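You operate a simulated robot arm through the tools that you are given. There is no shell and no other tool. Be economical: measure what you need, move in short steps, check, and stop when the job is done.

The job below is to be done with a simulated robot arm. You get a single attempt, and the scene is never put back.

Task
Bend the crooked white wire straight and lay it in the Pass side.
Fine: use the brown bend tester and the double wire tray; swing the brown tester lever to the yellow mark first; the tail ends over the green mark.

Only the result counts: the job must be done as asked and must still hold three seconds after the hand-in. Knocking over, shifting, dropping, spilling or breaking anything else fails it.

Robot
A 7-joint arm with a two-finger parallel gripper, fixed in place. Base frame: the origin is at the foot of the arm, x ahead of it, y to its left, z up; the work surface is at about z = 860. Units: mm, rad, N and s.
With the tool pointing down near the work surface it reaches from about 240 to 680 mm from the base axis. Its first joint turns from -1.152 to 1.152 rad. Payload 2.4 kg.
Tool frame: the origin (TCP) lies between the finger pads and is the grasp point; the fingertips stand 30 mm ahead of it; z points along the fingers, y is the line along which they close. The gripper opens to 94 mm. The fingers are 28 mm wide and 10 mm thick; the gripper's body (50 by 96 mm) begins 55 mm behind the TCP.
Orientation is that of the tool frame in the base frame, as a unit quaternion [w, x, y, z]. With the fingers straight down and closing along the base's y, the tool's x points along the base's -x, its y along +y and its z along -z.

Tools
- The arm moves only by the tool servo_tool. Its argument "steps" is a list that holds one entry, the list of rows, each a list of 7 numbers: the shift along the tool's x, y, z in mm, then the turn, a rotation vector about the tool's x, y, z in rad, then the closure in counts, from 0 (fully open) to 255 (shut). In form: [[[x, y, z, wx, wy, wz, claw], ...]]. A call has 1 to 12 rows; each row shifts and turns the commanded pose from where the row before left it, along the tool's axes as they then stand. Rows are played at 5 a second. More than 50 mm and 0.15 rad between two rows, or a gripper value outside its range, and nothing of the call is played. Where a pose cannot be reached the arm comes as near as it can. A force on the tool above 40 N (or 10 N above the force at the start of the call, whichever is more), or a blocked arm, ends the call early, and 0.2 s more pass. The fingers move at their own pace (about 153 mm/s each) and stop on an object; they squeeze with about 43 N. The grip force told is the motor's: it shows also when the fingers shut on nothing. Time passes only in rows, and 0.2 s behind the last, so rows that do not move let the fingers close. The reply holds the time, the measured pose of the TCP, the force on the tool along the base axes, the opening and the grip force, in the units named above and with some noise.
- Cameras (640 x 400 px; columns grow to the right, rows downward): "scene" is fixed at [48.4, 473.3, 1446.5]; the picture's right is [-0.81, -0.59, 0.00], its down [-0.33, 0.45, -0.83] and it looks along [0.49, -0.67, -0.55] (base axes); focal length 356 px, centre (320, 200). "wrist" rides on the gripper at [76, 14, -103] in the tool frame; the picture's right is [-0.18, 0.98, 0.00], its down [-0.75, -0.14, -0.64] and it looks along [-0.63, -0.12, 0.77] (tool axes); focal length 243 px, centre (320, 200). There is no depth. A picture from a camera that has moved, and an enlarged one, comes with that camera's place and axes in the base frame and with its lens. The place of the scene camera against the robot may be out by one fixed shift of up to 25 mm in any direction.
- grab_frame(camera): a new picture of that camera. The clock stands still meanwhile.
- close_up(camera, box): a new picture of the part [left, top, right, bottom] of that camera's present view, enlarged. The clock stands still meanwhile.
- hand_in(): hands the job in; it is judged then, once.

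Go step by step. Nothing tells you positions but the pictures and the camera data: compare them with the known pose of the tool, close in by small moves and look again before you grip or let go. The budget is 120 turns and 64 pictures, counting those below and the enlarged ones. Unless the task says otherwise, let go and move clear before handing in, and close with one line.

The tools are called after "Emit:" as a command line: name --argument value ..., lists and objects as JSON in quotes. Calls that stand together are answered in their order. servo_tool: Moves the arm, as the interface text tells. Its arguments: {"type":"object","properties":{"steps":{"type":"array"}},"required":["steps"]} The other tools are called the same way: grab_frame (camera) takes a picture; close_up (camera, box) takes an enlarged picture of a part of a camera's view; hand_in () hands the job in.

At the start:

```text
t: 0.0
eef_pos: [319.9, -226.3, 1183.4]
tcp_rot: [0.001, 0.001, 1.0, 0.0]
wrist_force: [-0.8, -0.7, -0.5]
opening: 94.3
grip_force: 0.2
```

scene: 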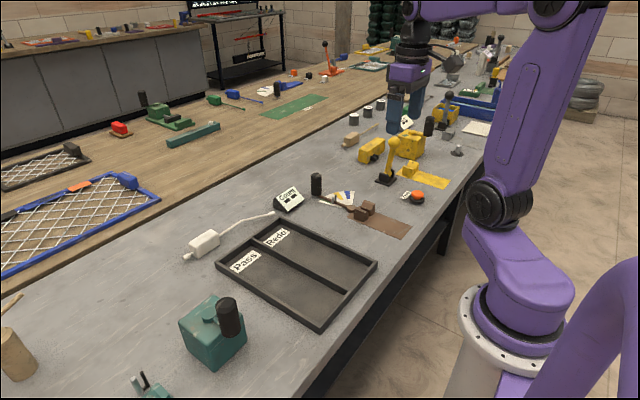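
wrist: 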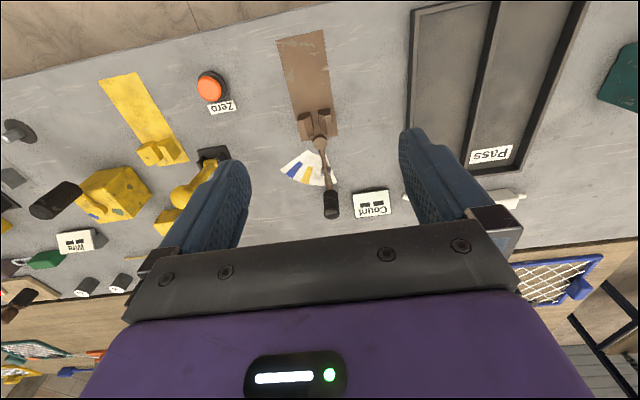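

I see a brown bend tester with a lever, a two-lane tray, and the white wire on the bench. I'll zoom in on them first.

Emit:
close_up --camera "scene" --box '[280, 160, 440, 260]'

Emit:
close_up --camera "scene" --box '[170, 190, 390, 330]'

Emit:
close_up --camera "wrist" --box '[240, 20, 420, 230]'

```text
4.00 times, centred on (360, 210) of scene
camera zoom: at [48.4, 473.3, 1446.5], right [-0.81, -0.59, 0.0], down [-0.33, 0.45, -0.83], along [0.49, -0.67, -0.55], focal length 1424 px, centre (160, 160)
```

zoom: 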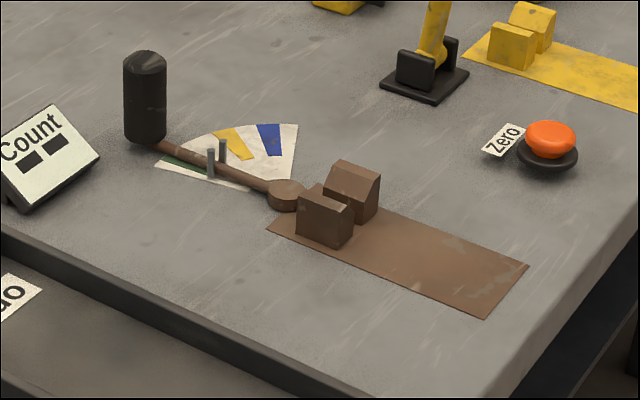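

```text
2.86 times, centred on (280, 260) of scene
camera zoom: at [48.4, 473.3, 1446.5], right [-0.81, -0.59, 0.0], down [-0.33, 0.45, -0.83], along [0.49, -0.67, -0.55], focal length 1017 px, centre (434, 29)
```

zoom: 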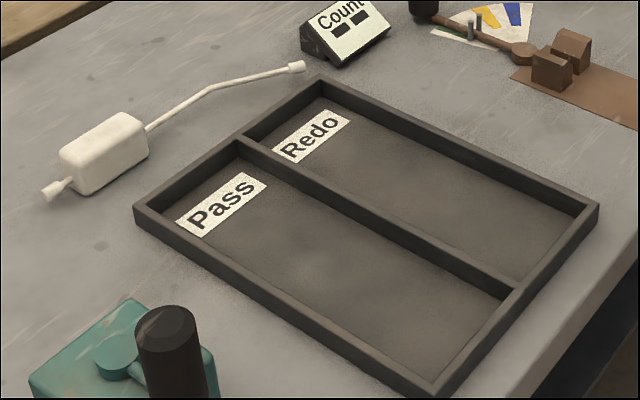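

```text
1.90 times, centred on (330, 125) of wrist
camera zoom: at [244.2, -211.1, 1284.9], right [0.18, 0.98, 0.0], down [0.75, -0.14, 0.64], along [0.63, -0.12, -0.77], focal length 462 px, centre (301, 343)
```

zoom: 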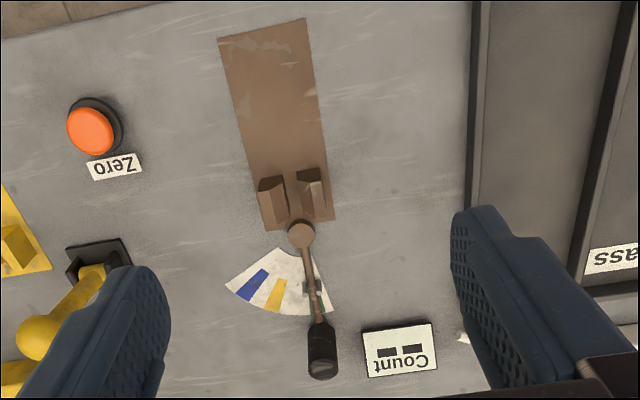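

The brown tester's slot runs along base x at about y=-250, and its pivot is near (442,-250). The handle is near (554,-250). I'll move closer to measure the marks.

Emit:
servo_tool --steps '[[[-24, -5, 36, 0, 0, 0, 0], [-24, -5, 36, 0, 0, 0, 0], [-24, -5, 36, 0, 0, 0, 0], [-24, -5, 36, 0, 0, 0, 0], [-24, -5, 36, 0, 0, 0, 0], [0, 0, 0, 0, 0, 0, 0]]]'

Emit:
grab_frame --camera "wrist"

```text
t: 1.4
eef_pos: [440.9, -251.1, 1003.2]
tcp_rot: [0.0, 0.0, 1.0, 0.0]
wrist_force: [-0.9, -0.4, -0.8]
opening: 94.0
grip_force: 0.1
```

```text
58 pictures are left
camera wrist: at [364.5, -236.0, 1105.0], right [0.18, 0.98, 0.0], down [0.75, -0.14, 0.64], along [0.63, -0.12, -0.77], focal length 243 px, centre (320, 200)
```

wrist: 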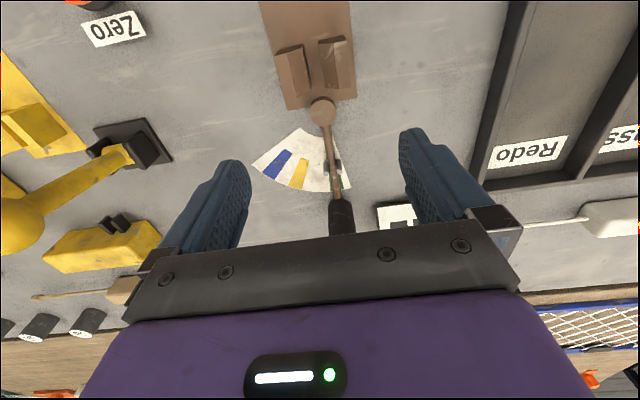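

Emit:
close_up --camera "wrist" --box '[230, 30, 390, 240]'

Emit:
close_up --camera "scene" --box '[305, 165, 385, 225]'

```text
1.90 times, centred on (310, 135) of wrist
camera zoom: at [364.5, -236.0, 1105.0], right [0.18, 0.98, 0.0], down [0.75, -0.14, 0.64], along [0.63, -0.12, -0.77], focal length 462 px, centre (339, 324)
```

zoom: 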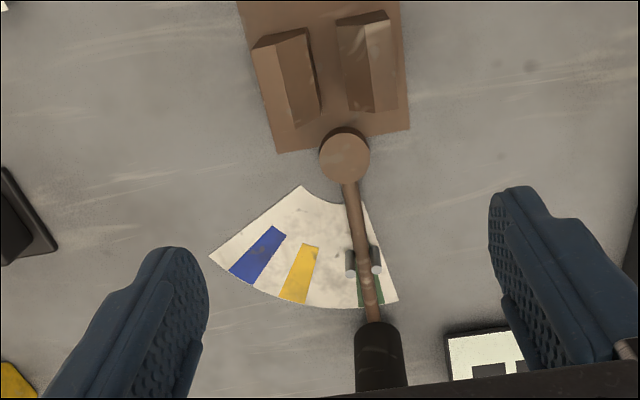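

```text
6.67 times, centred on (345, 195) of scene
camera zoom: at [48.4, 473.3, 1446.5], right [-0.81, -0.59, 0.0], down [-0.33, 0.45, -0.83], along [0.49, -0.67, -0.55], focal length 2373 px, centre (153, 233)
```

zoom: 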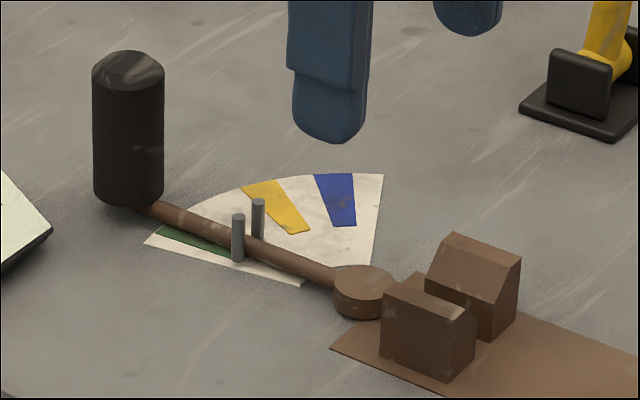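

The pivot is at about (445,-250), the green mark at 0° and the yellow at about -28°. I'll go over the handle partly closed, then lower onto it.

Emit:
servo_tool --steps '[[[-28, 0, -4, 0, 0, 0, 90], [-29, 0, -4, 0, 0, 0, 90], [-29, 0, 0, 0, 0, 0, 90], [-28, 0, 0, 0, 0, 0, 90], [0, 0, 0, 0, 0, 0, 90]]]'

Emit:
close_up --camera "scene" --box '[265, 95, 425, 215]'

Emit:
grab_frame --camera "wrist"

```text
t: 2.6
eef_pos: [554.0, -250.3, 1010.7]
tcp_rot: [0.0, 0.0, 1.0, 0.0]
wrist_force: [0.1, -0.7, 0.6]
opening: 60.7
grip_force: 0.3
```

```text
3.33 times, centred on (345, 155) of scene
camera zoom: at [48.4, 473.3, 1446.5], right [-0.81, -0.59, 0.0], down [-0.33, 0.45, -0.83], along [0.49, -0.67, -0.55], focal length 1187 px, centre (237, 350)
```

zoom: 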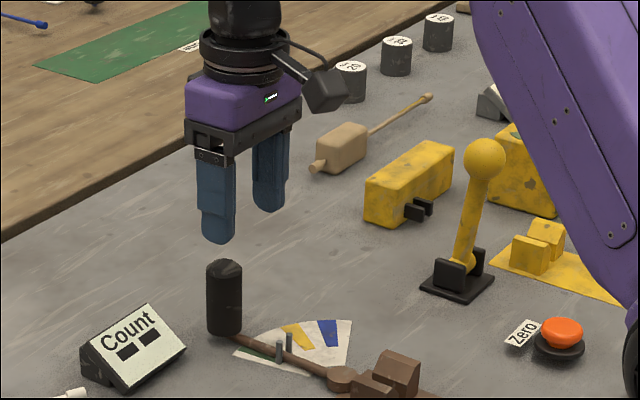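

```text
54 pictures are left
camera wrist: at [478.6, -236.2, 1113.2], right [0.18, 0.98, 0.0], down [0.75, -0.14, 0.64], along [0.63, -0.12, -0.77], focal length 243 px, centre (320, 200)
```

wrist: 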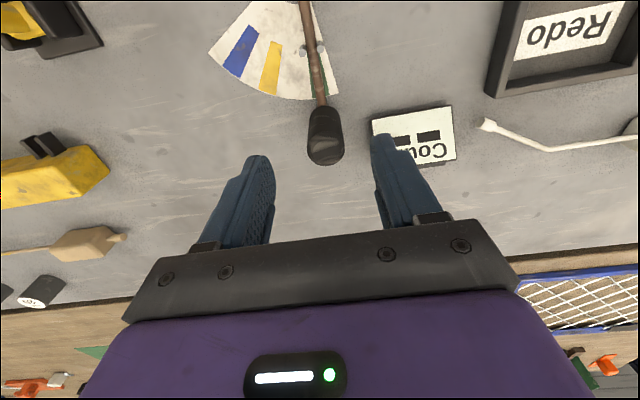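

The handle is between the fingers at about (558,-250), with its top near z=960. I'll lower around it and grip.

Emit:
servo_tool --steps '[[[-4, 0, 20, 0, 0, 0, 90], [0, 0, 20, 0, 0, 0, 90], [0, 0, 20, 0, 0, 0, 90], [0, 0, 19, 0, 0, 0, 90], [0, 0, 0, 0, 0, 0, 90], [0, 0, 0, 0, 0, 0, 150], [0, 0, 0, 0, 0, 0, 190], [0, 0, 0, 0, 0, 0, 210]]]'

Emit:
grab_frame --camera "wrist"

```text
t: 4.4
eef_pos: [558.5, -251.4, 931.9]
tcp_rot: [0.0, 0.0, 1.0, 0.0]
wrist_force: [0.7, -1.2, -3.1]
opening: 32.2
grip_force: 44.9
```

```text
53 pictures are left
camera wrist: at [482.4, -236.2, 1034.3], right [0.18, 0.98, 0.0], down [0.75, -0.14, 0.64], along [0.63, -0.12, -0.77], focal length 243 px, centre (320, 200)
```

wrist: 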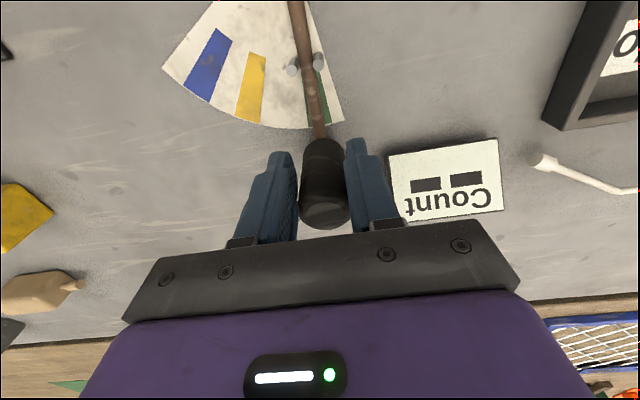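

I have the handle, about 32 mm wide. I'll swing it 28° clockwise along the arc to the yellow mark.

Emit:
servo_tool --steps '[[[0.28, -7.885, 0, 0, 0, 0.0698, 210], [0.28, -7.885, 0, 0, 0, 0.0698, 210], [0.28, -7.885, 0, 0, 0, 0.0698, 210], [0.28, -7.885, 0, 0, 0, 0.0698, 210], [0.28, -7.885, 0, 0, 0, 0.0698, 210], [0.28, -7.885, 0, 0, 0, 0.0698, 210], [0.28, -7.885, 0, 0, 0, 0.0698, 210], [0, 0, 0, 0, 0, 0, 210]]]'

Emit:
grab_frame --camera "wrist"

```text
t: 6.2
eef_pos: [542.9, -304.2, 932.3]
tcp_rot: [-0.001, 0.243, 0.97, 0.0]
wrist_force: [-8.9, 5.7, 3.1]
opening: 32.0
grip_force: 45.0
```

```text
52 pictures are left
camera wrist: at [483.7, -254.8, 1034.5], right [0.62, 0.78, 0.0], down [0.6, -0.48, 0.64], along [0.5, -0.4, -0.77], focal length 243 px, centre (320, 200)
```

wrist: 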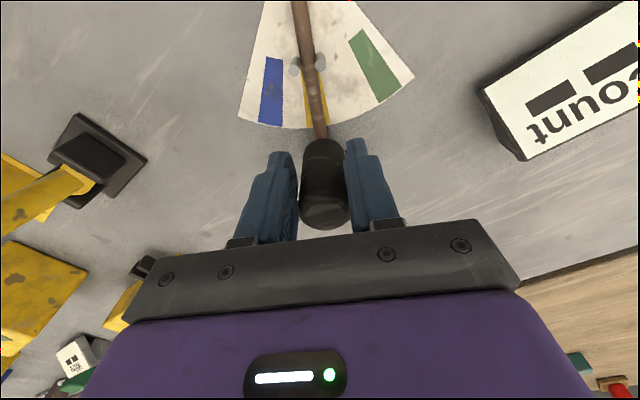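

The lever now lies over the yellow mark. I'll release it, rise straight up and check.

Emit:
servo_tool --steps '[[[0, 0, 0, 0, 0, 0, 90], [0, 0, 0, 0, 0, 0, 90], [0, 0, -25, 0, 0, 0, 90], [0, 0, -30, 0, 0, 0, 90], [0, 0, -40, 0, 0, 0, 90], [0, 0, 0, 0, 0, 0, 90]]]'

Emit:
close_up --camera "wrist" --box '[220, 0, 420, 160]'

Emit:
close_up --camera "scene" --box '[305, 165, 385, 225]'

```text
t: 7.6
eef_pos: [544.3, -304.7, 1028.1]
tcp_rot: [0.0, 0.242, 0.97, 0.0]
wrist_force: [0.3, 0.2, -0.2]
opening: 60.6
grip_force: 0.1
```

```text
2.50 times, centred on (320, 80) of wrist
camera zoom: at [484.4, -254.8, 1130.1], right [0.62, 0.78, 0.0], down [0.6, -0.48, 0.64], along [0.5, -0.4, -0.77], focal length 606 px, centre (320, 500)
```

zoom: 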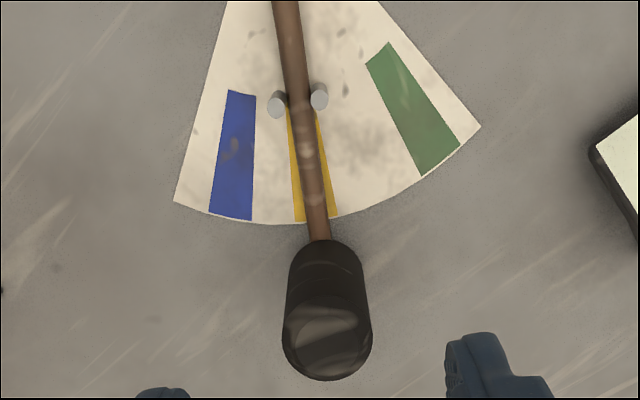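

```text
6.67 times, centred on (345, 195) of scene
camera zoom: at [48.4, 473.3, 1446.5], right [-0.81, -0.59, 0.0], down [-0.33, 0.45, -0.83], along [0.49, -0.67, -0.55], focal length 2373 px, centre (153, 233)
```

zoom: 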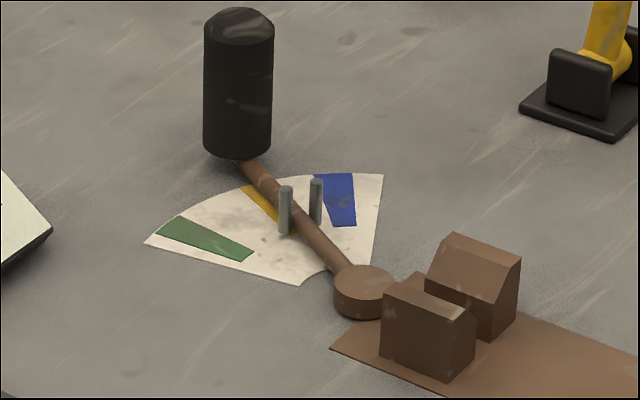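

The lever is on yellow. Now I'll turn the tool a quarter turn and travel over to look at the wire.

Emit:
servo_tool --steps '[[[0, 0, -8, 0, 0, 0.1353, 0], [0, 0, -8, 0, 0, 0.1353, 0], [0, 0, -8, 0, 0, 0.1353, 0], [0, 0, -8, 0, 0, 0.1353, 0], [0, 0, -8, 0, 0, 0.1353, 0], [0, 0, -8, 0, 0, 0.1353, 0], [0, 0, -8, 0, 0, 0.1353, 0], [0, 0, 0, 0, 0, 0.1353, 0], [0, 0, 0, 0, 0, 0, 0]]]'

Emit:
servo_tool --steps '[[[43.3, 6.2, 0, 0, 0, 0, 0], [43.3, 6.2, 0, 0, 0, 0, 0], [43.3, 6.2, 0, 0, 0, 0, 0], [43.3, 6.2, 0, 0, 0, 0, 0], [43.3, 6.2, 0, 0, 0, 0, 0], [43.3, 6.2, 0, 0, 0, 0, 0], [43.3, 6.2, 0, 0, 0, 0, 0], [43.3, 6.2, 0, 0, 0, 0, 0], [43.3, 6.2, 0, 0, 0, 0, 0], [0, 0, 0, 0, 0, 0, 0]]]'

Emit:
grab_frame --camera "wrist"

```text
t: 9.6
eef_pos: [546.2, -303.5, 1083.1]
tcp_rot: [0.001, 0.708, 0.706, 0.0]
wrist_force: [0.7, -0.1, -0.1]
opening: 93.8
grip_force: 0.0
```

```text
t: 11.8
eef_pos: [600.7, 86.5, 1083.6]
tcp_rot: [0.0, 0.707, 0.707, 0.0]
wrist_force: [0.0, 0.4, 0.7]
opening: 94.2
grip_force: 0.1
```

```text
49 pictures are left
camera wrist: at [615.5, 163.1, 1185.3], right [0.98, -0.18, 0.0], down [-0.14, -0.75, 0.64], along [-0.12, -0.63, -0.77], focal length 243 px, centre (320, 200)
```

wrist: 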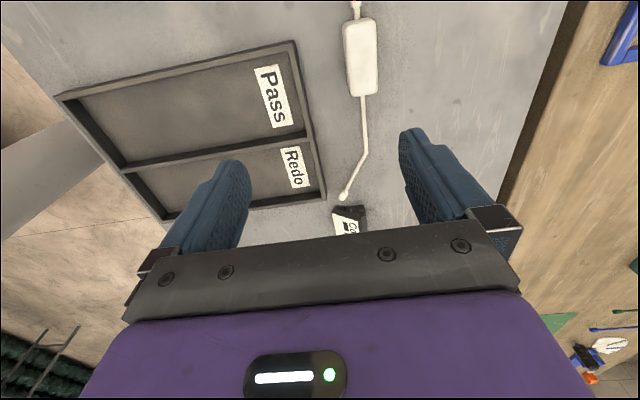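

Emit:
close_up --camera "wrist" --box '[250, 0, 410, 100]'

Emit:
close_up --camera "wrist" --box '[300, 90, 400, 240]'

```text
4.00 times, centred on (330, 50) of wrist
camera zoom: at [615.5, 163.1, 1185.3], right [0.98, -0.18, 0.0], down [-0.14, -0.75, 0.64], along [-0.12, -0.63, -0.77], focal length 970 px, centre (280, 800)
```

zoom: 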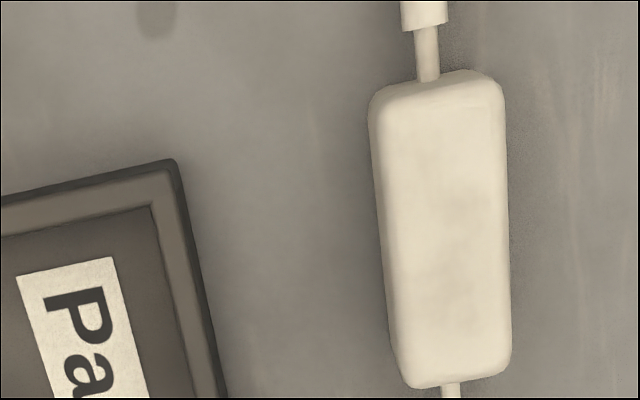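

```text
2.67 times, centred on (350, 165) of wrist
camera zoom: at [615.5, 163.1, 1185.3], right [0.98, -0.18, 0.0], down [-0.14, -0.75, 0.64], along [-0.12, -0.63, -0.77], focal length 647 px, centre (240, 293)
```

zoom: 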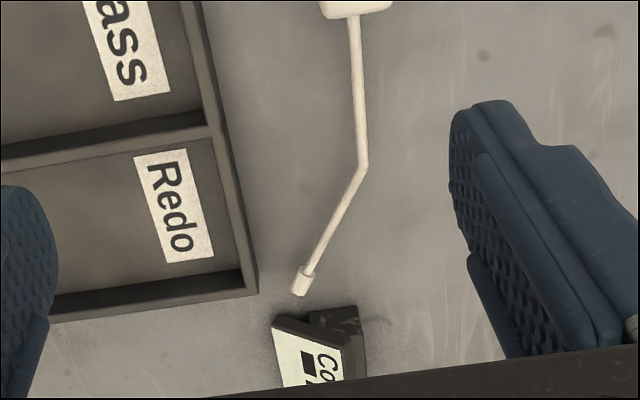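

The wire body is centred near (649,99) along y, and its bend is at (649,-17). I'll move above the body and take another look before descending.

Emit:
servo_tool --steps '[[[4, 16, 30, 0, 0, 0, 0], [4, 16, 30, 0, 0, 0, 0], [4.5, 16, 30, 0, 0, 0, 0], [0, 0, 34, 0, 0, 0, 0], [0, 0, 0, 0, 0, 0, 0]]]'

Emit:
grab_frame --camera "wrist"

Emit:
close_up --camera "scene" --box '[150, 140, 310, 270]'

```text
t: 13.0
eef_pos: [649.2, 97.1, 959.5]
tcp_rot: [0.0, 0.707, 0.707, 0.0]
wrist_force: [0.9, 0.7, -0.4]
opening: 94.2
grip_force: 0.0
```

```text
46 pictures are left
camera wrist: at [664.2, 174.2, 1060.9], right [0.98, -0.18, 0.0], down [-0.14, -0.75, 0.64], along [-0.12, -0.63, -0.77], focal length 243 px, centre (320, 200)
```

wrist: 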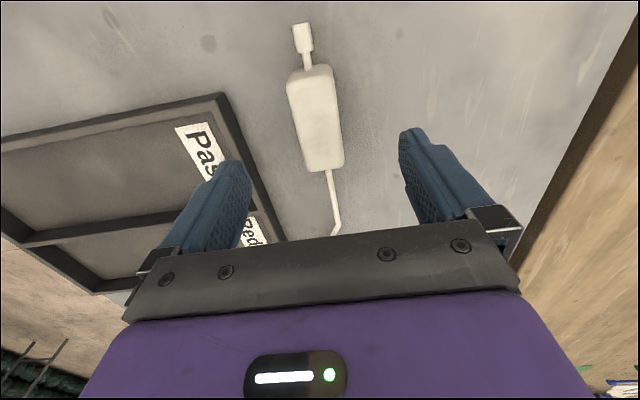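

```text
3.08 times, centred on (230, 205) of scene
camera zoom: at [48.4, 473.3, 1446.5], right [-0.81, -0.59, 0.0], down [-0.33, 0.45, -0.83], along [0.49, -0.67, -0.55], focal length 1095 px, centre (597, 185)
```

zoom: 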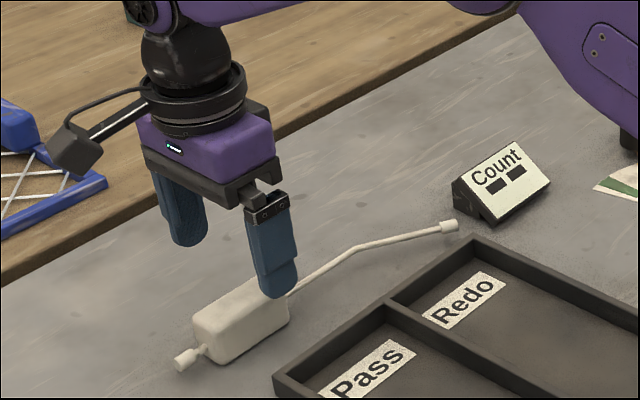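

The body lies squarely between the fingers. I'll narrow the gripper to clear the tray, descend to the body and grip.

Emit:
servo_tool --steps '[[[3, 0, 0, 0, 0, 0, 90], [0, 0, 20, 0, 0, 0, 90], [0, 0, 22, 0, 0, 0, 90], [0, 0, 21, 0, 0, 0, 90], [0, 0, 0, 0, 0, 0, 90]]]'

Emit:
grab_frame --camera "wrist"

```text
t: 14.2
eef_pos: [649.2, 100.9, 896.3]
tcp_rot: [0.0, 0.707, 0.707, 0.0]
wrist_force: [0.0, -0.1, -0.7]
opening: 61.0
grip_force: 0.1
```

```text
44 pictures are left
camera wrist: at [663.9, 177.8, 998.6], right [0.98, -0.18, 0.0], down [-0.14, -0.75, 0.64], along [-0.12, -0.63, -0.77], focal length 243 px, centre (320, 200)
```

wrist: 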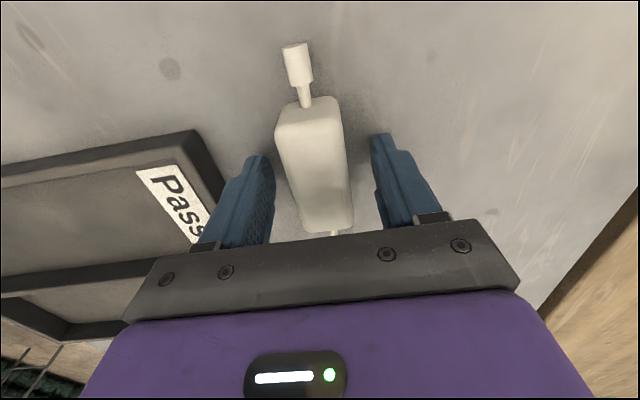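

The fingers straddle the body. Closing the gripper now.

Emit:
servo_tool --steps '[[[0, 0, 0, 0, 0, 0, 130], [0, 0, 0, 0, 0, 0, 170], [0, 0, 0, 0, 0, 0, 210], [0, 0, 0, 0, 0, 0, 210], [0, 0, -10, 0, 0, 0, 210], [0, 0, -20, 0, 0, 0, 210], [0, 0, 0, 0, 0, 0, 210]]]'

Emit:
close_up --camera "scene" --box '[150, 140, 310, 270]'

Emit:
grab_frame --camera "wrist"

```text
t: 15.8
eef_pos: [648.7, 101.2, 926.0]
tcp_rot: [0.0, 0.707, 0.708, 0.0]
wrist_force: [0.0, -0.2, 2.7]
opening: 31.0
grip_force: 43.2
```

```text
3.08 times, centred on (230, 205) of scene
camera zoom: at [48.4, 473.3, 1446.5], right [-0.81, -0.59, 0.0], down [-0.33, 0.45, -0.83], along [0.49, -0.67, -0.55], focal length 1095 px, centre (597, 185)
```

zoom: 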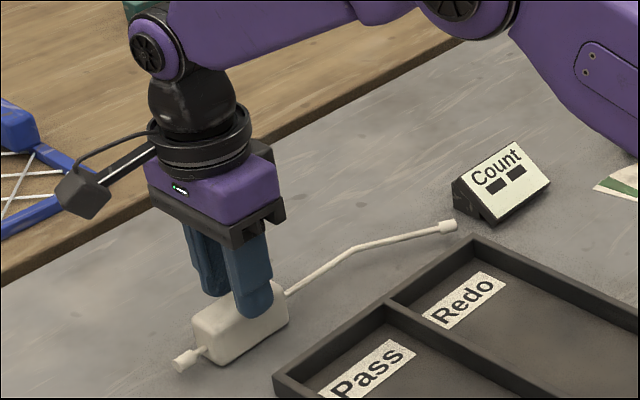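

```text
42 pictures are left
camera wrist: at [663.3, 177.9, 1028.7], right [0.98, -0.18, 0.0], down [-0.14, -0.75, 0.64], along [-0.12, -0.63, -0.77], focal length 243 px, centre (320, 200)
```

wrist: 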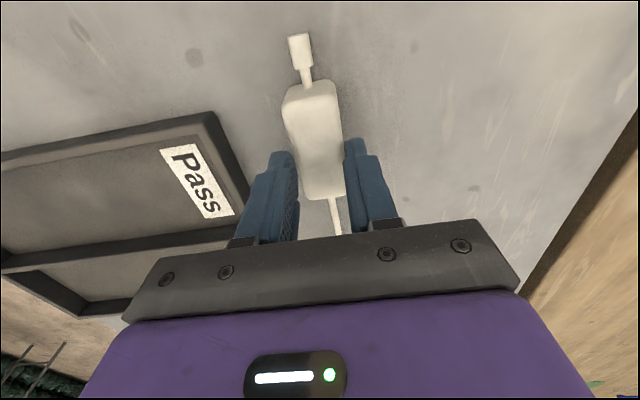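

The wire stayed on the table, so the fingers slipped up it. I'll open, lower a little deeper and grip again, checking before I lift.

Emit:
servo_tool --steps '[[[0, 0, 0, 0, 0, 0, 90], [0, 0, 0, 0, 0, 0, 90], [0, 0, 17, 0, 0, 0, 90], [0, 0, 16, 0, 0, 0, 90], [0, 0, 0, 0, 0, 0, 90], [0, 0, 0, 0, 0, 0, 180], [0, 0, 0, 0, 0, 0, 255], [0, 0, 0, 0, 0, 0, 255], [0, 0, 0, 0, 0, 0, 255], [0, 0, 0, 0, 0, 0, 255]]]'

Emit:
grab_frame --camera "wrist"

```text
t: 18.0
eef_pos: [648.1, 100.9, 894.0]
tcp_rot: [0.0, 0.707, 0.707, 0.0]
wrist_force: [0.8, -0.3, 0.5]
opening: 35.9
grip_force: 43.1
```

```text
41 pictures are left
camera wrist: at [662.6, 177.9, 995.5], right [0.98, -0.18, 0.0], down [-0.14, -0.75, 0.64], along [-0.12, -0.63, -0.77], focal length 243 px, centre (320, 200)
```

wrist: 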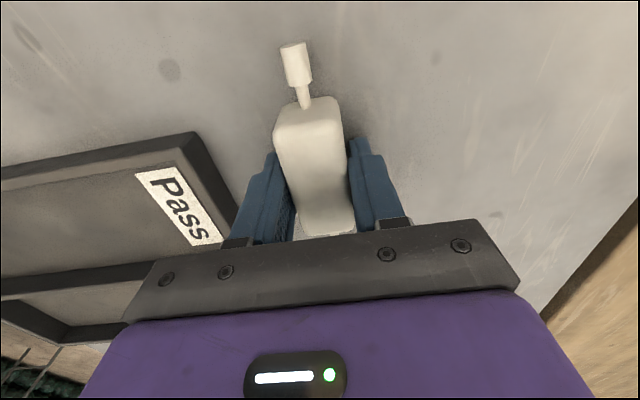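

The opening is 35.9 mm with full squeeze, which suggests a proper hold. I'll lift slowly.

Emit:
servo_tool --steps '[[[0, 0, -1, 0, 0, 0, 255], [0, 0, -2, 0, 0, 0, 255], [0, 0, -3, 0, 0, 0, 255], [0, 0, -3, 0, 0, 0, 255], [0, 0, -3, 0, 0, 0, 255], [0, 0, 0, 0, 0, 0, 255]]]'

Emit:
close_up --camera "scene" --box '[150, 140, 310, 270]'

```text
t: 19.4
eef_pos: [648.2, 101.6, 904.2]
tcp_rot: [0.0, 0.707, 0.707, 0.0]
wrist_force: [0.0, 0.3, -0.9]
opening: 35.8
grip_force: 43.1
```

```text
3.08 times, centred on (230, 205) of scene
camera zoom: at [48.5, 473.3, 1446.5], right [-0.81, -0.59, 0.0], down [-0.33, 0.45, -0.83], along [0.49, -0.67, -0.55], focal length 1095 px, centre (597, 185)
```

zoom: 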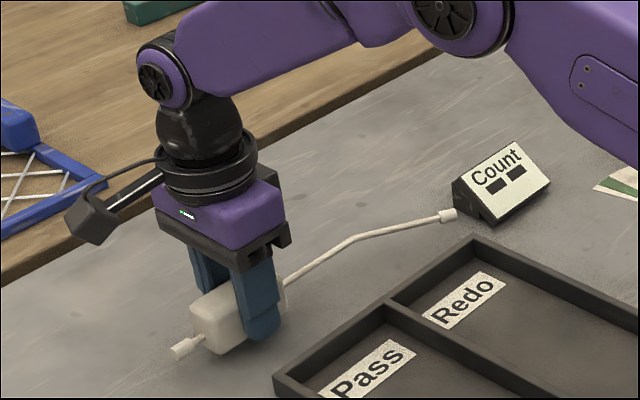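

The wire lifts with the gripper. I'll keep raising it with gentle acceleration.

Emit:
servo_tool --steps '[[[0, 0, -4, 0, 0, 0, 255], [0, 0, -8, 0, 0, 0, 255], [0, 0, -12, 0, 0, 0, 255], [0, 0, -16, 0, 0, 0, 255], [0, 0, -20, 0, 0, 0, 255], [0, 0, -20, 0, 0, 0, 255], [0, 0, -20, 0, 0, 0, 255], [0, 0, -18, 0, 0, 0, 255], [0, 0, -14, 0, 0, 0, 255], [0, 0, -9, 0, 0, 0, 255], [0, 0, -5, 0, 0, 0, 255], [0, 0, 0, 0, 0, 0, 255]]]'

Emit:
grab_frame --camera "scene"

```text
t: 22.0
eef_pos: [648.6, 101.0, 1049.9]
tcp_rot: [0.001, 0.707, 0.707, 0.0]
wrist_force: [-0.4, -0.5, -1.4]
opening: 35.8
grip_force: 43.2
```

```text
39 pictures are left
```

scene: 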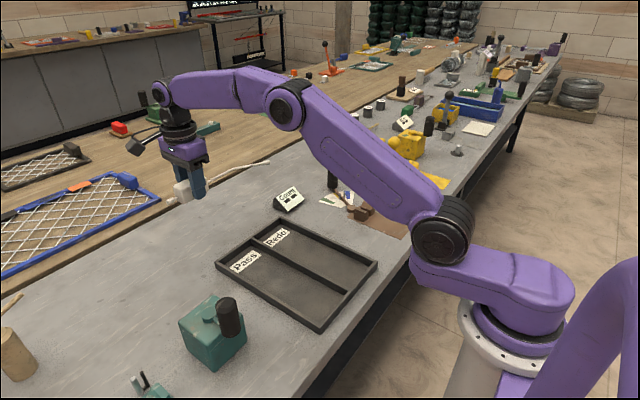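

The wire is held high. I'll carry it inward and then turn it.

Emit:
servo_tool --steps '[[[-6, -9.9, 0, 0, 0, 0, 255], [-12.1, -19.8, 0, 0, 0, 0, 255], [-18.1, -29.8, 0, 0, 0, 0, 255], [-19.6, -32.2, 0, 0, 0, 0, 255], [-19.6, -32.2, 0, 0, 0, 0, 255], [-19.6, -32.2, 0, 0, 0, 0, 255], [-19.6, -32.2, 0, 0, 0, 0, 255], [-18.1, -29.8, 0, 0, 0, 0, 255], [-12.1, -19.8, 0, 0, 0, 0, 255], [-6, -9.9, 0, 0, 0, 0, 255], [0, 0, 0, 0, 0, 0, 255]]]'

Emit:
servo_tool --steps '[[[0, 0, 0, 0, 0, -0.06, 255], [0, 0, 0, 0, 0, -0.12, 255], [0, 0, 0, 0, 0, -0.1489, 255], [0, 0, 0, 0, 0, -0.1489, 255], [0, 0, 0, 0, 0, -0.149, 255], [0, 0, 0, 0, 0, -0.149, 255], [0, 0, 0, 0, 0, -0.149, 255], [0, 0, 0, 0, 0, -0.149, 255], [0, 0, 0, 0, 0, -0.149, 255], [0, 0, 0, 0, 0, -0.149, 255], [0, 0, 0, 0, 0, -0.12, 255], [0, 0, 0, 0, 0, -0.079, 255]]]'

Emit:
grab_frame --camera "scene"

```text
t: 24.4
eef_pos: [399.5, -50.5, 1050.8]
tcp_rot: [-0.001, 0.707, 0.707, 0.001]
wrist_force: [-0.1, 0.8, -1.6]
opening: 36.0
grip_force: 43.2
```

```text
t: 27.0
eef_pos: [401.0, -50.3, 1049.4]
tcp_rot: [0.0, -0.001, 1.0, 0.0]
wrist_force: [0.6, -0.4, -2.0]
opening: 35.5
grip_force: 43.5
```

```text
38 pictures are left
```

scene: 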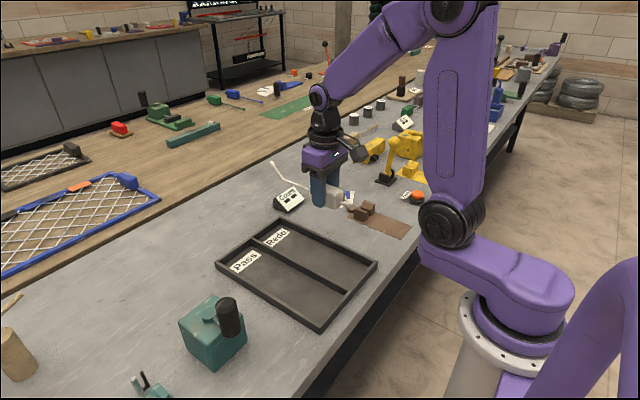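

Yaw is zero and the tail points along +x. I'll move over the tester.

Emit:
servo_tool --steps '[[[3.4, -10, 0, 0, 0, 0, 255], [6.8, -20, 0, 0, 0, 0, 255], [10.9, -32, 0, 0, 0, 0, 255], [12.9, -38, 0, 0, 0, 0, 255], [12.9, -38, 0, 0, 0, 0, 255], [10.9, -32, 0, 0, 0, 0, 255], [6.8, -20, 0, 0, 0, 0, 255], [3.4, -10, 0, 0, 0, 0, 255], [0, 0, 0, 0, 0, 0, 255]]]'

Emit:
grab_frame --camera "wrist"

Emit:
close_up --camera "scene" --box '[280, 130, 440, 250]'

```text
t: 29.0
eef_pos: [332.6, -250.8, 1050.1]
tcp_rot: [-0.001, 0.001, 1.0, -0.001]
wrist_force: [-0.1, 0.3, -1.1]
opening: 35.8
grip_force: 43.9
```

```text
37 pictures are left
camera wrist: at [256.9, -235.2, 1152.9], right [0.18, 0.98, 0.0], down [0.75, -0.14, 0.64], along [0.63, -0.12, -0.77], focal length 243 px, centre (320, 200)
```

wrist: 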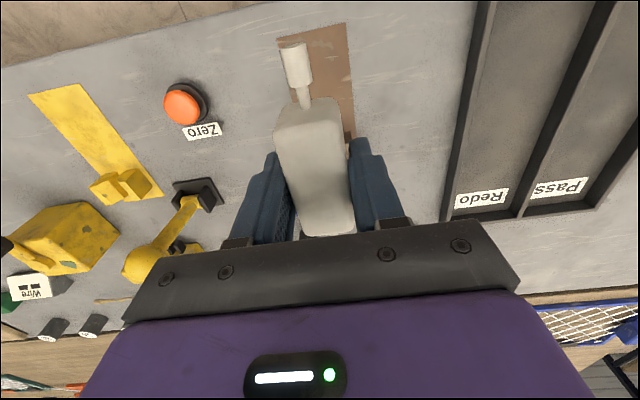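

```text
3.33 times, centred on (360, 190) of scene
camera zoom: at [48.4, 473.3, 1446.5], right [-0.81, -0.59, 0.0], down [-0.33, 0.45, -0.83], along [0.49, -0.67, -0.55], focal length 1187 px, centre (187, 233)
```

zoom: 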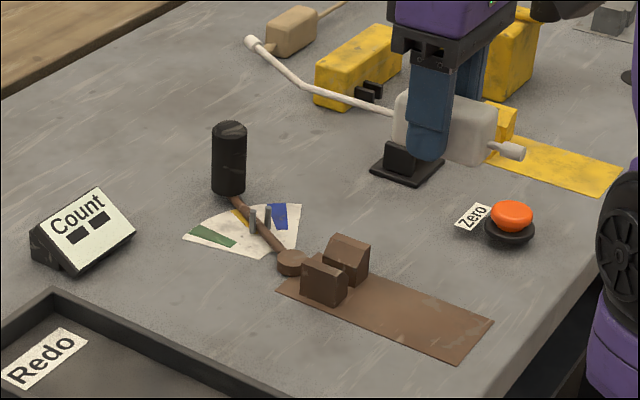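

The wire is above the tester. I'll shift 3 mm back so the bend sits on the pivot, then descend partway and check the alignment.

Emit:
servo_tool --steps '[[[1.5, 0.3, 5, 0, 0, 0, 255], [1.5, 0.3, 12, 0, 0, 0, 255], [0, 0, 18, 0, 0, 0, 255], [0, 0, 18, 0, 0, 0, 255], [0, 0, 12, 0, 0, 0, 255], [0, 0, 6, 0, 0, 0, 255], [0, 0, 0, 0, 0, 0, 255]]]'

Emit:
close_up --camera "scene" --box '[310, 155, 420, 235]'

Emit:
close_up --camera "wrist" --box '[240, 0, 400, 250]'

```text
t: 30.6
eef_pos: [329.7, -249.5, 979.6]
tcp_rot: [0.0, 0.0, 1.0, 0.0]
wrist_force: [-0.3, 0.1, -0.5]
opening: 35.7
grip_force: 42.7
```

```text
5.00 times, centred on (365, 195) of scene
camera zoom: at [48.4, 473.3, 1446.5], right [-0.81, -0.59, 0.0], down [-0.33, 0.45, -0.83], along [0.49, -0.67, -0.55], focal length 1780 px, centre (95, 225)
```

zoom: 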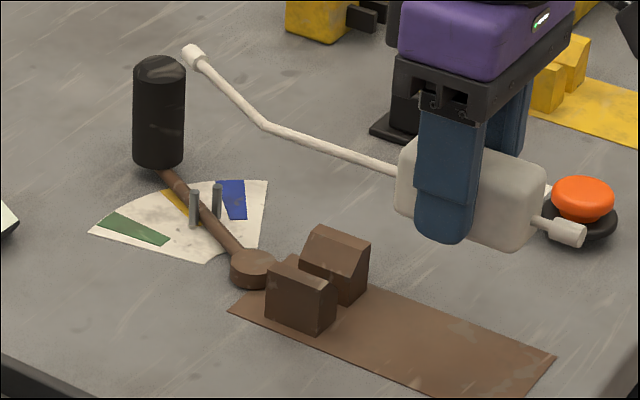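

```text
1.60 times, centred on (320, 125) of wrist
camera zoom: at [253.8, -234.5, 1081.5], right [0.18, 0.98, 0.0], down [0.75, -0.14, 0.64], along [0.63, -0.12, -0.77], focal length 388 px, centre (320, 320)
```

zoom: 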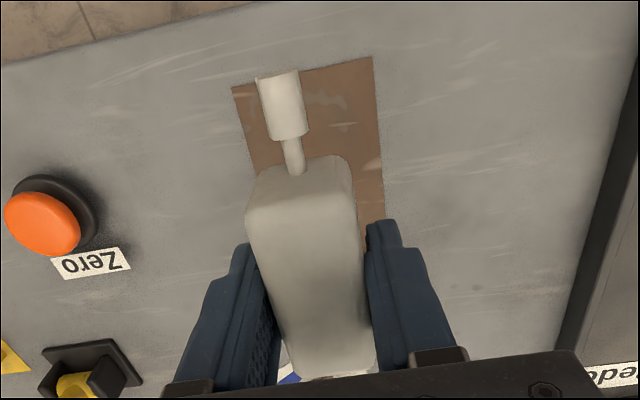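

The bend projects onto the pivot and the line matches the slot at y=-250. I'll descend until the wire is just above the pins and check.

Emit:
servo_tool --steps '[[[0, 0, 5, 0, 0, 0, 255], [0, 0, 10, 0, 0, 0, 255], [0, 0, 13, 0, 0, 0, 255], [0, 0, 13, 0, 0, 0, 255], [0, 0, 10, 0, 0, 0, 255], [0, 0, 6, 0, 0, 0, 255], [0, 0, 3, 0, 0, 0, 255], [0, 0, 0, 0, 0, 0, 255]]]'

Emit:
close_up --camera "scene" --box '[310, 160, 410, 230]'

```text
t: 32.4
eef_pos: [329.7, -249.8, 918.9]
tcp_rot: [0.0, 0.0, 1.0, 0.0]
wrist_force: [-0.1, 0.5, -1.3]
opening: 35.7
grip_force: 43.4
```

```text
5.71 times, centred on (360, 195) of scene
camera zoom: at [48.4, 473.3, 1446.5], right [-0.81, -0.59, 0.0], down [-0.33, 0.45, -0.83], along [0.49, -0.67, -0.55], focal length 2034 px, centre (91, 229)
```

zoom: 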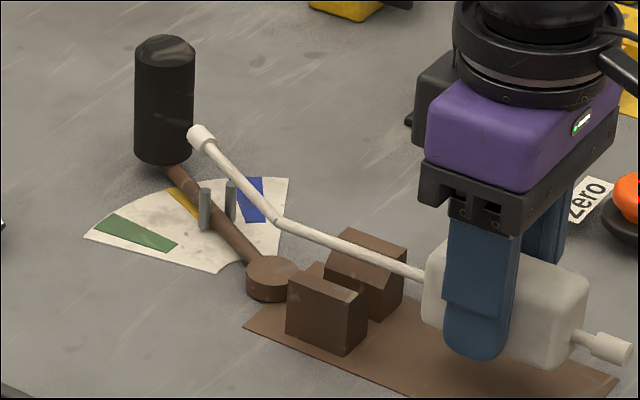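

The bend and tail line up with the pivot and pins. I'll lower another 13 mm and check the pin entry.

Emit:
servo_tool --steps '[[[0, 0, 3, 0, 0, 0, 255], [0, 0, 5, 0, 0, 0, 255], [0, 0, 5, 0, 0, 0, 255], [0, 0, 0, 0, 0, 0, 255]]]'

Emit:
close_up --camera "scene" --box '[320, 165, 400, 225]'

```text
t: 33.4
eef_pos: [329.7, -249.0, 906.6]
tcp_rot: [0.0, 0.0, 1.0, 0.0]
wrist_force: [0.0, 0.3, -2.1]
opening: 35.4
grip_force: 43.0
```

```text
6.67 times, centred on (360, 195) of scene
camera zoom: at [48.4, 473.3, 1446.5], right [-0.81, -0.59, 0.0], down [-0.33, 0.45, -0.83], along [0.49, -0.67, -0.55], focal length 2373 px, centre (53, 233)
```

zoom: 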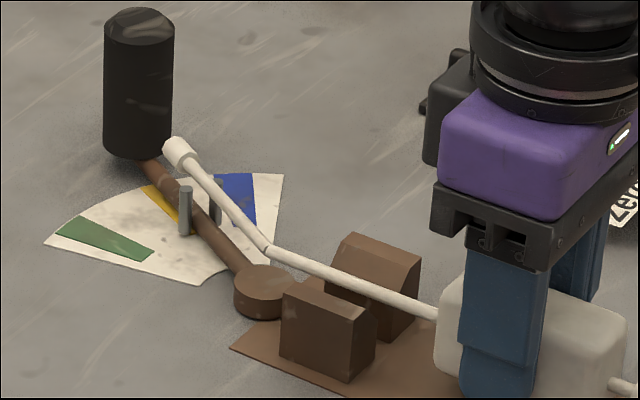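

Emit:
close_up --camera "scene" --box '[330, 175, 370, 205]'

```text
13.33 times, centred on (350, 190) of scene
camera zoom: at [48.4, 473.3, 1446.5], right [-0.81, -0.59, 0.0], down [-0.33, 0.45, -0.83], along [0.49, -0.67, -0.55], focal length 4746 px, centre (-80, 333)
```

zoom: 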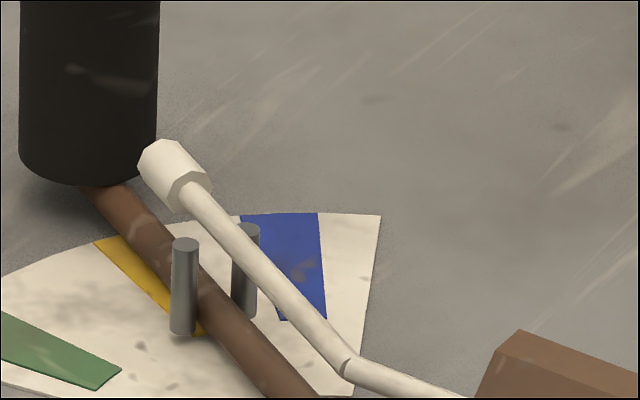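

The wire is centred between the pin tops. I'll lower it onto the mat slowly.

Emit:
servo_tool --steps '[[[0, 0, 3, 0, 0, 0, 255], [0, 0, 3, 0, 0, 0, 255], [0, 0, 3, 0, 0, 0, 255], [0, 0, 2, 0, 0, 0, 255], [0, 0, 0, 0, 0, 0, 255]]]'

Emit:
close_up --camera "scene" --box '[320, 165, 400, 225]'

```text
t: 34.6
eef_pos: [329.6, -250.6, 896.7]
tcp_rot: [0.0, 0.001, 1.0, 0.0]
wrist_force: [0.3, -0.2, -1.8]
opening: 36.0
grip_force: 43.0
```

```text
6.67 times, centred on (360, 195) of scene
camera zoom: at [48.4, 473.3, 1446.5], right [-0.81, -0.59, 0.0], down [-0.33, 0.45, -0.83], along [0.49, -0.67, -0.55], focal length 2373 px, centre (53, 233)
```

zoom: 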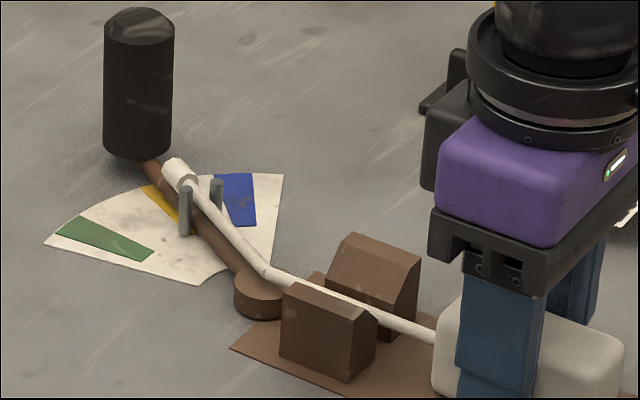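

The tail is in the slot and between the pins. I'll settle the last bit and then release.

Emit:
servo_tool --steps '[[[0, 0, 1, 0, 0, 0, 255], [0, 0, 0, 0, 0, 0, 255]]]'

Emit:
servo_tool --steps '[[[0, 0, 0, 0, 0, 0, 140], [0, 0, 0, 0, 0, 0, 100], [0, 0, 0, 0, 0, 0, 90], [0, 0, -10, 0, 0, 0, 90], [0, 0, -25, 0, 0, 0, 90], [0, 0, -40, 0, 0, 0, 90], [0, 0, -40, 0, 0, 0, 90], [0, 0, -20, 0, 0, 0, 90], [0, 0, 0, 0, 0, 0, 90]]]'

Emit:
close_up --camera "scene" --box '[310, 160, 430, 250]'

Emit:
grab_frame --camera "wrist"

```text
t: 35.2
eef_pos: [330.3, -248.8, 893.5]
tcp_rot: [0.001, 0.0, 1.0, -0.001]
wrist_force: [0.4, 0.5, -1.2]
opening: 35.8
grip_force: 43.3
```

```text
t: 37.2
eef_pos: [330.0, -250.5, 1029.3]
tcp_rot: [0.001, 0.0, 1.0, 0.0]
wrist_force: [-0.2, -0.1, 0.0]
opening: 60.5
grip_force: 0.0
```

```text
4.44 times, centred on (370, 205) of scene
camera zoom: at [48.4, 473.3, 1446.5], right [-0.81, -0.59, 0.0], down [-0.33, 0.45, -0.83], along [0.49, -0.67, -0.55], focal length 1582 px, centre (98, 178)
```

zoom: 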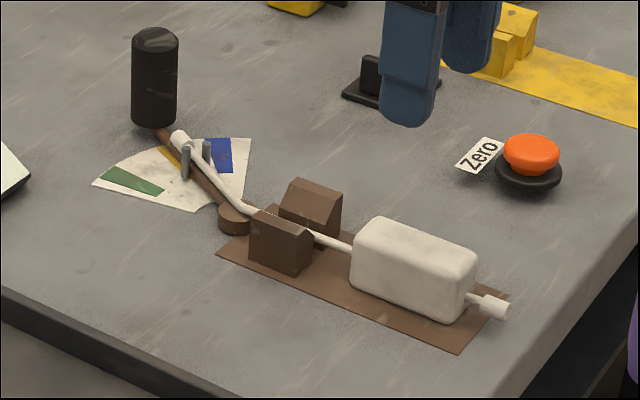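

```text
28 pictures are left
camera wrist: at [254.1, -234.4, 1131.9], right [0.18, 0.98, 0.0], down [0.75, -0.14, 0.64], along [0.63, -0.12, -0.77], focal length 243 px, centre (320, 200)
```

wrist: 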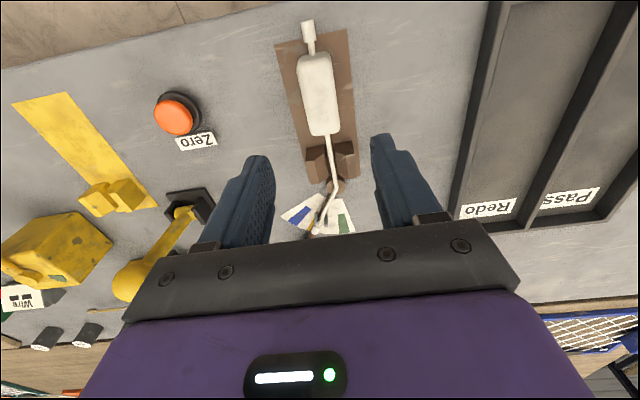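

The wire is seated in the tester. Next I'll go back to the handle and align the tool with the lever.

Emit:
servo_tool --steps '[[[-42.8, -10.8, 0, 0, 0, 0, 90], [-42.8, -10.8, 0, 0, 0, 0, 90], [-42.8, -10.8, 0, 0, 0, 0, 90], [-42.8, -10.8, 0, 0, 0, 0, 90], [-42.8, -10.8, 0, 0, 0, 0, 90], [0, 0, 0, 0, 0, 0.1222, 90], [0, 0, 0, 0, 0, 0.1222, 90], [0, 0, 0, 0, 0, 0.1222, 90], [0, 0, 0, 0, 0, 0.1222, 90], [0, 0, 0, 0, 0, 0, 90]]]'

Emit:
close_up --camera "wrist" --box '[220, 0, 420, 160]'

```text
t: 39.4
eef_pos: [543.8, -303.4, 1028.7]
tcp_rot: [-0.001, 0.243, 0.97, 0.0]
wrist_force: [-0.4, -1.2, -0.6]
opening: 60.9
grip_force: 0.1
```

```text
2.50 times, centred on (320, 80) of wrist
camera zoom: at [483.4, -254.1, 1131.8], right [0.63, 0.78, 0.0], down [0.6, -0.48, 0.64], along [0.5, -0.4, -0.77], focal length 606 px, centre (320, 500)
```

zoom: 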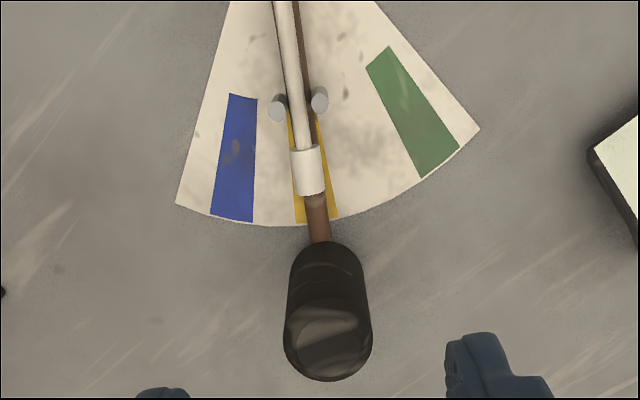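

The tail lies between the pins and along the lever. I'll lower onto the handle and grip it.

Emit:
servo_tool --steps '[[[0, 0, 25, 0, 0, 0, 90], [0, 0, 25, 0, 0, 0, 90], [0, 0, 25, 0, 0, 0, 90], [0, 0, 21, 0, 0, 0, 90], [0, 0, 0, 0, 0, 0, 90], [0, 0, 0, 0, 0, 0, 180], [0, 0, 0, 0, 0, 0, 230], [0, 0, 0, 0, 0, 0, 230]]]'

Emit:
servo_tool --steps '[[[0.28, 7.75, 0, 0, 0, -0.0698, 230], [0.28, 7.75, 0, 0, 0, -0.0698, 230], [0.28, 7.75, 0, 0, 0, -0.0698, 230], [0.28, 7.75, 0, 0, 0, -0.0698, 230], [0.28, 7.75, 0, 0, 0, -0.0698, 230], [0.28, 7.75, 0, 0, 0, -0.0698, 230], [0.28, 7.75, 0, 0, 0, -0.0698, 230], [0, 0, 0, 0, 0, 0, 230]]]'

Emit:
grab_frame --camera "wrist"

```text
t: 41.2
eef_pos: [543.6, -302.2, 933.5]
tcp_rot: [-0.001, 0.242, 0.97, -0.001]
wrist_force: [0.2, -0.1, -4.0]
opening: 32.0
grip_force: 45.0
```

```text
t: 43.0
eef_pos: [557.4, -250.1, 930.9]
tcp_rot: [0.0, -0.002, 1.0, 0.001]
wrist_force: [16.7, 0.7, -24.8]
opening: 31.8
grip_force: 44.7
```

```text
26 pictures are left
camera wrist: at [481.8, -235.0, 1035.1], right [0.18, 0.98, 0.0], down [0.75, -0.14, 0.64], along [0.63, -0.12, -0.77], focal length 243 px, centre (320, 200)
```

wrist: 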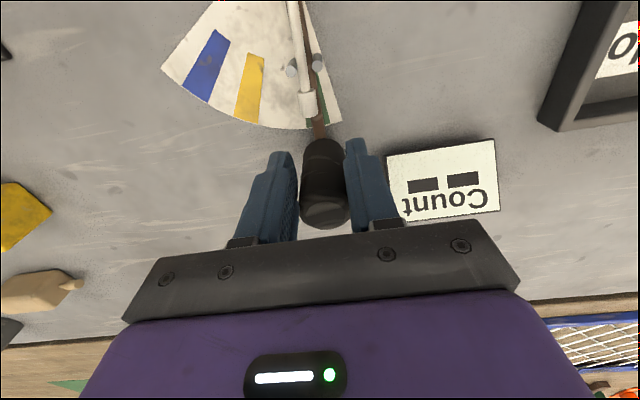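

The lever is at green and the tail lags slightly behind it. I'll overshoot by 4° and then check the springback.

Emit:
servo_tool --steps '[[[0.07, 3.87, 0, 0, 0, -0.0349, 230], [0.07, 3.87, 0, 0, 0, -0.0349, 230], [0, 0, 0, 0, 0, 0, 230]]]'

Emit:
close_up --camera "wrist" --box '[240, 0, 400, 130]'

```text
t: 43.8
eef_pos: [558.3, -243.7, 932.1]
tcp_rot: [0.002, -0.034, 0.999, -0.001]
wrist_force: [22.1, -7.1, -29.3]
opening: 31.9
grip_force: 44.7
```

```text
3.08 times, centred on (320, 65) of wrist
camera zoom: at [480.4, -234.6, 1035.0], right [0.12, 0.99, 0.0], down [0.76, -0.09, 0.64], along [0.64, -0.08, -0.76], focal length 746 px, centre (320, 615)
```

zoom: 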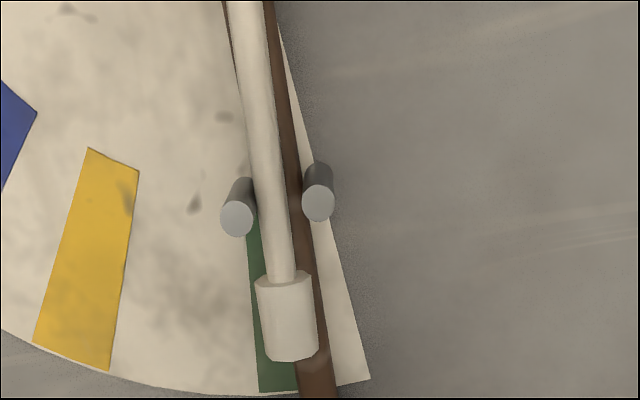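

The tail sits at about +0.5° while pressed by the trailing pin. I'll back the lever off 4° to see how far the tail springs back.

Emit:
servo_tool --steps '[[[0.07, -3.87, 0, 0, 0, 0.0349, 230], [0.07, -3.87, 0, 0, 0, 0.0349, 230], [0, 0, 0, 0, 0, 0, 230]]]'

Emit:
close_up --camera "wrist" --box '[240, 0, 400, 130]'

```text
t: 44.6
eef_pos: [556.4, -251.5, 933.6]
tcp_rot: [0.001, 0.0, 1.0, 0.0]
wrist_force: [16.9, 0.9, -17.8]
opening: 31.8
grip_force: 45.5
```

```text
3.08 times, centred on (320, 65) of wrist
camera zoom: at [481.5, -235.6, 1035.3], right [0.18, 0.98, 0.0], down [0.75, -0.14, 0.64], along [0.63, -0.12, -0.77], focal length 746 px, centre (320, 615)
```

zoom: 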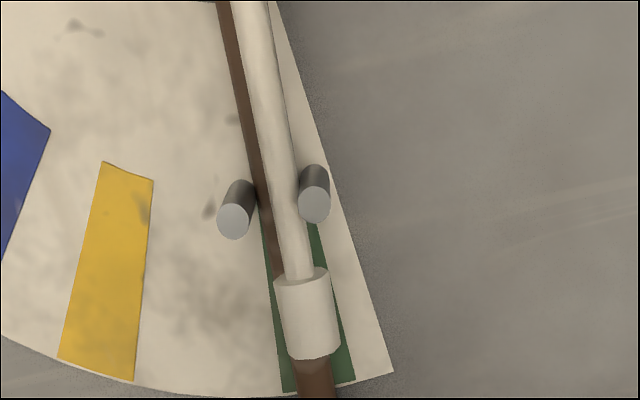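

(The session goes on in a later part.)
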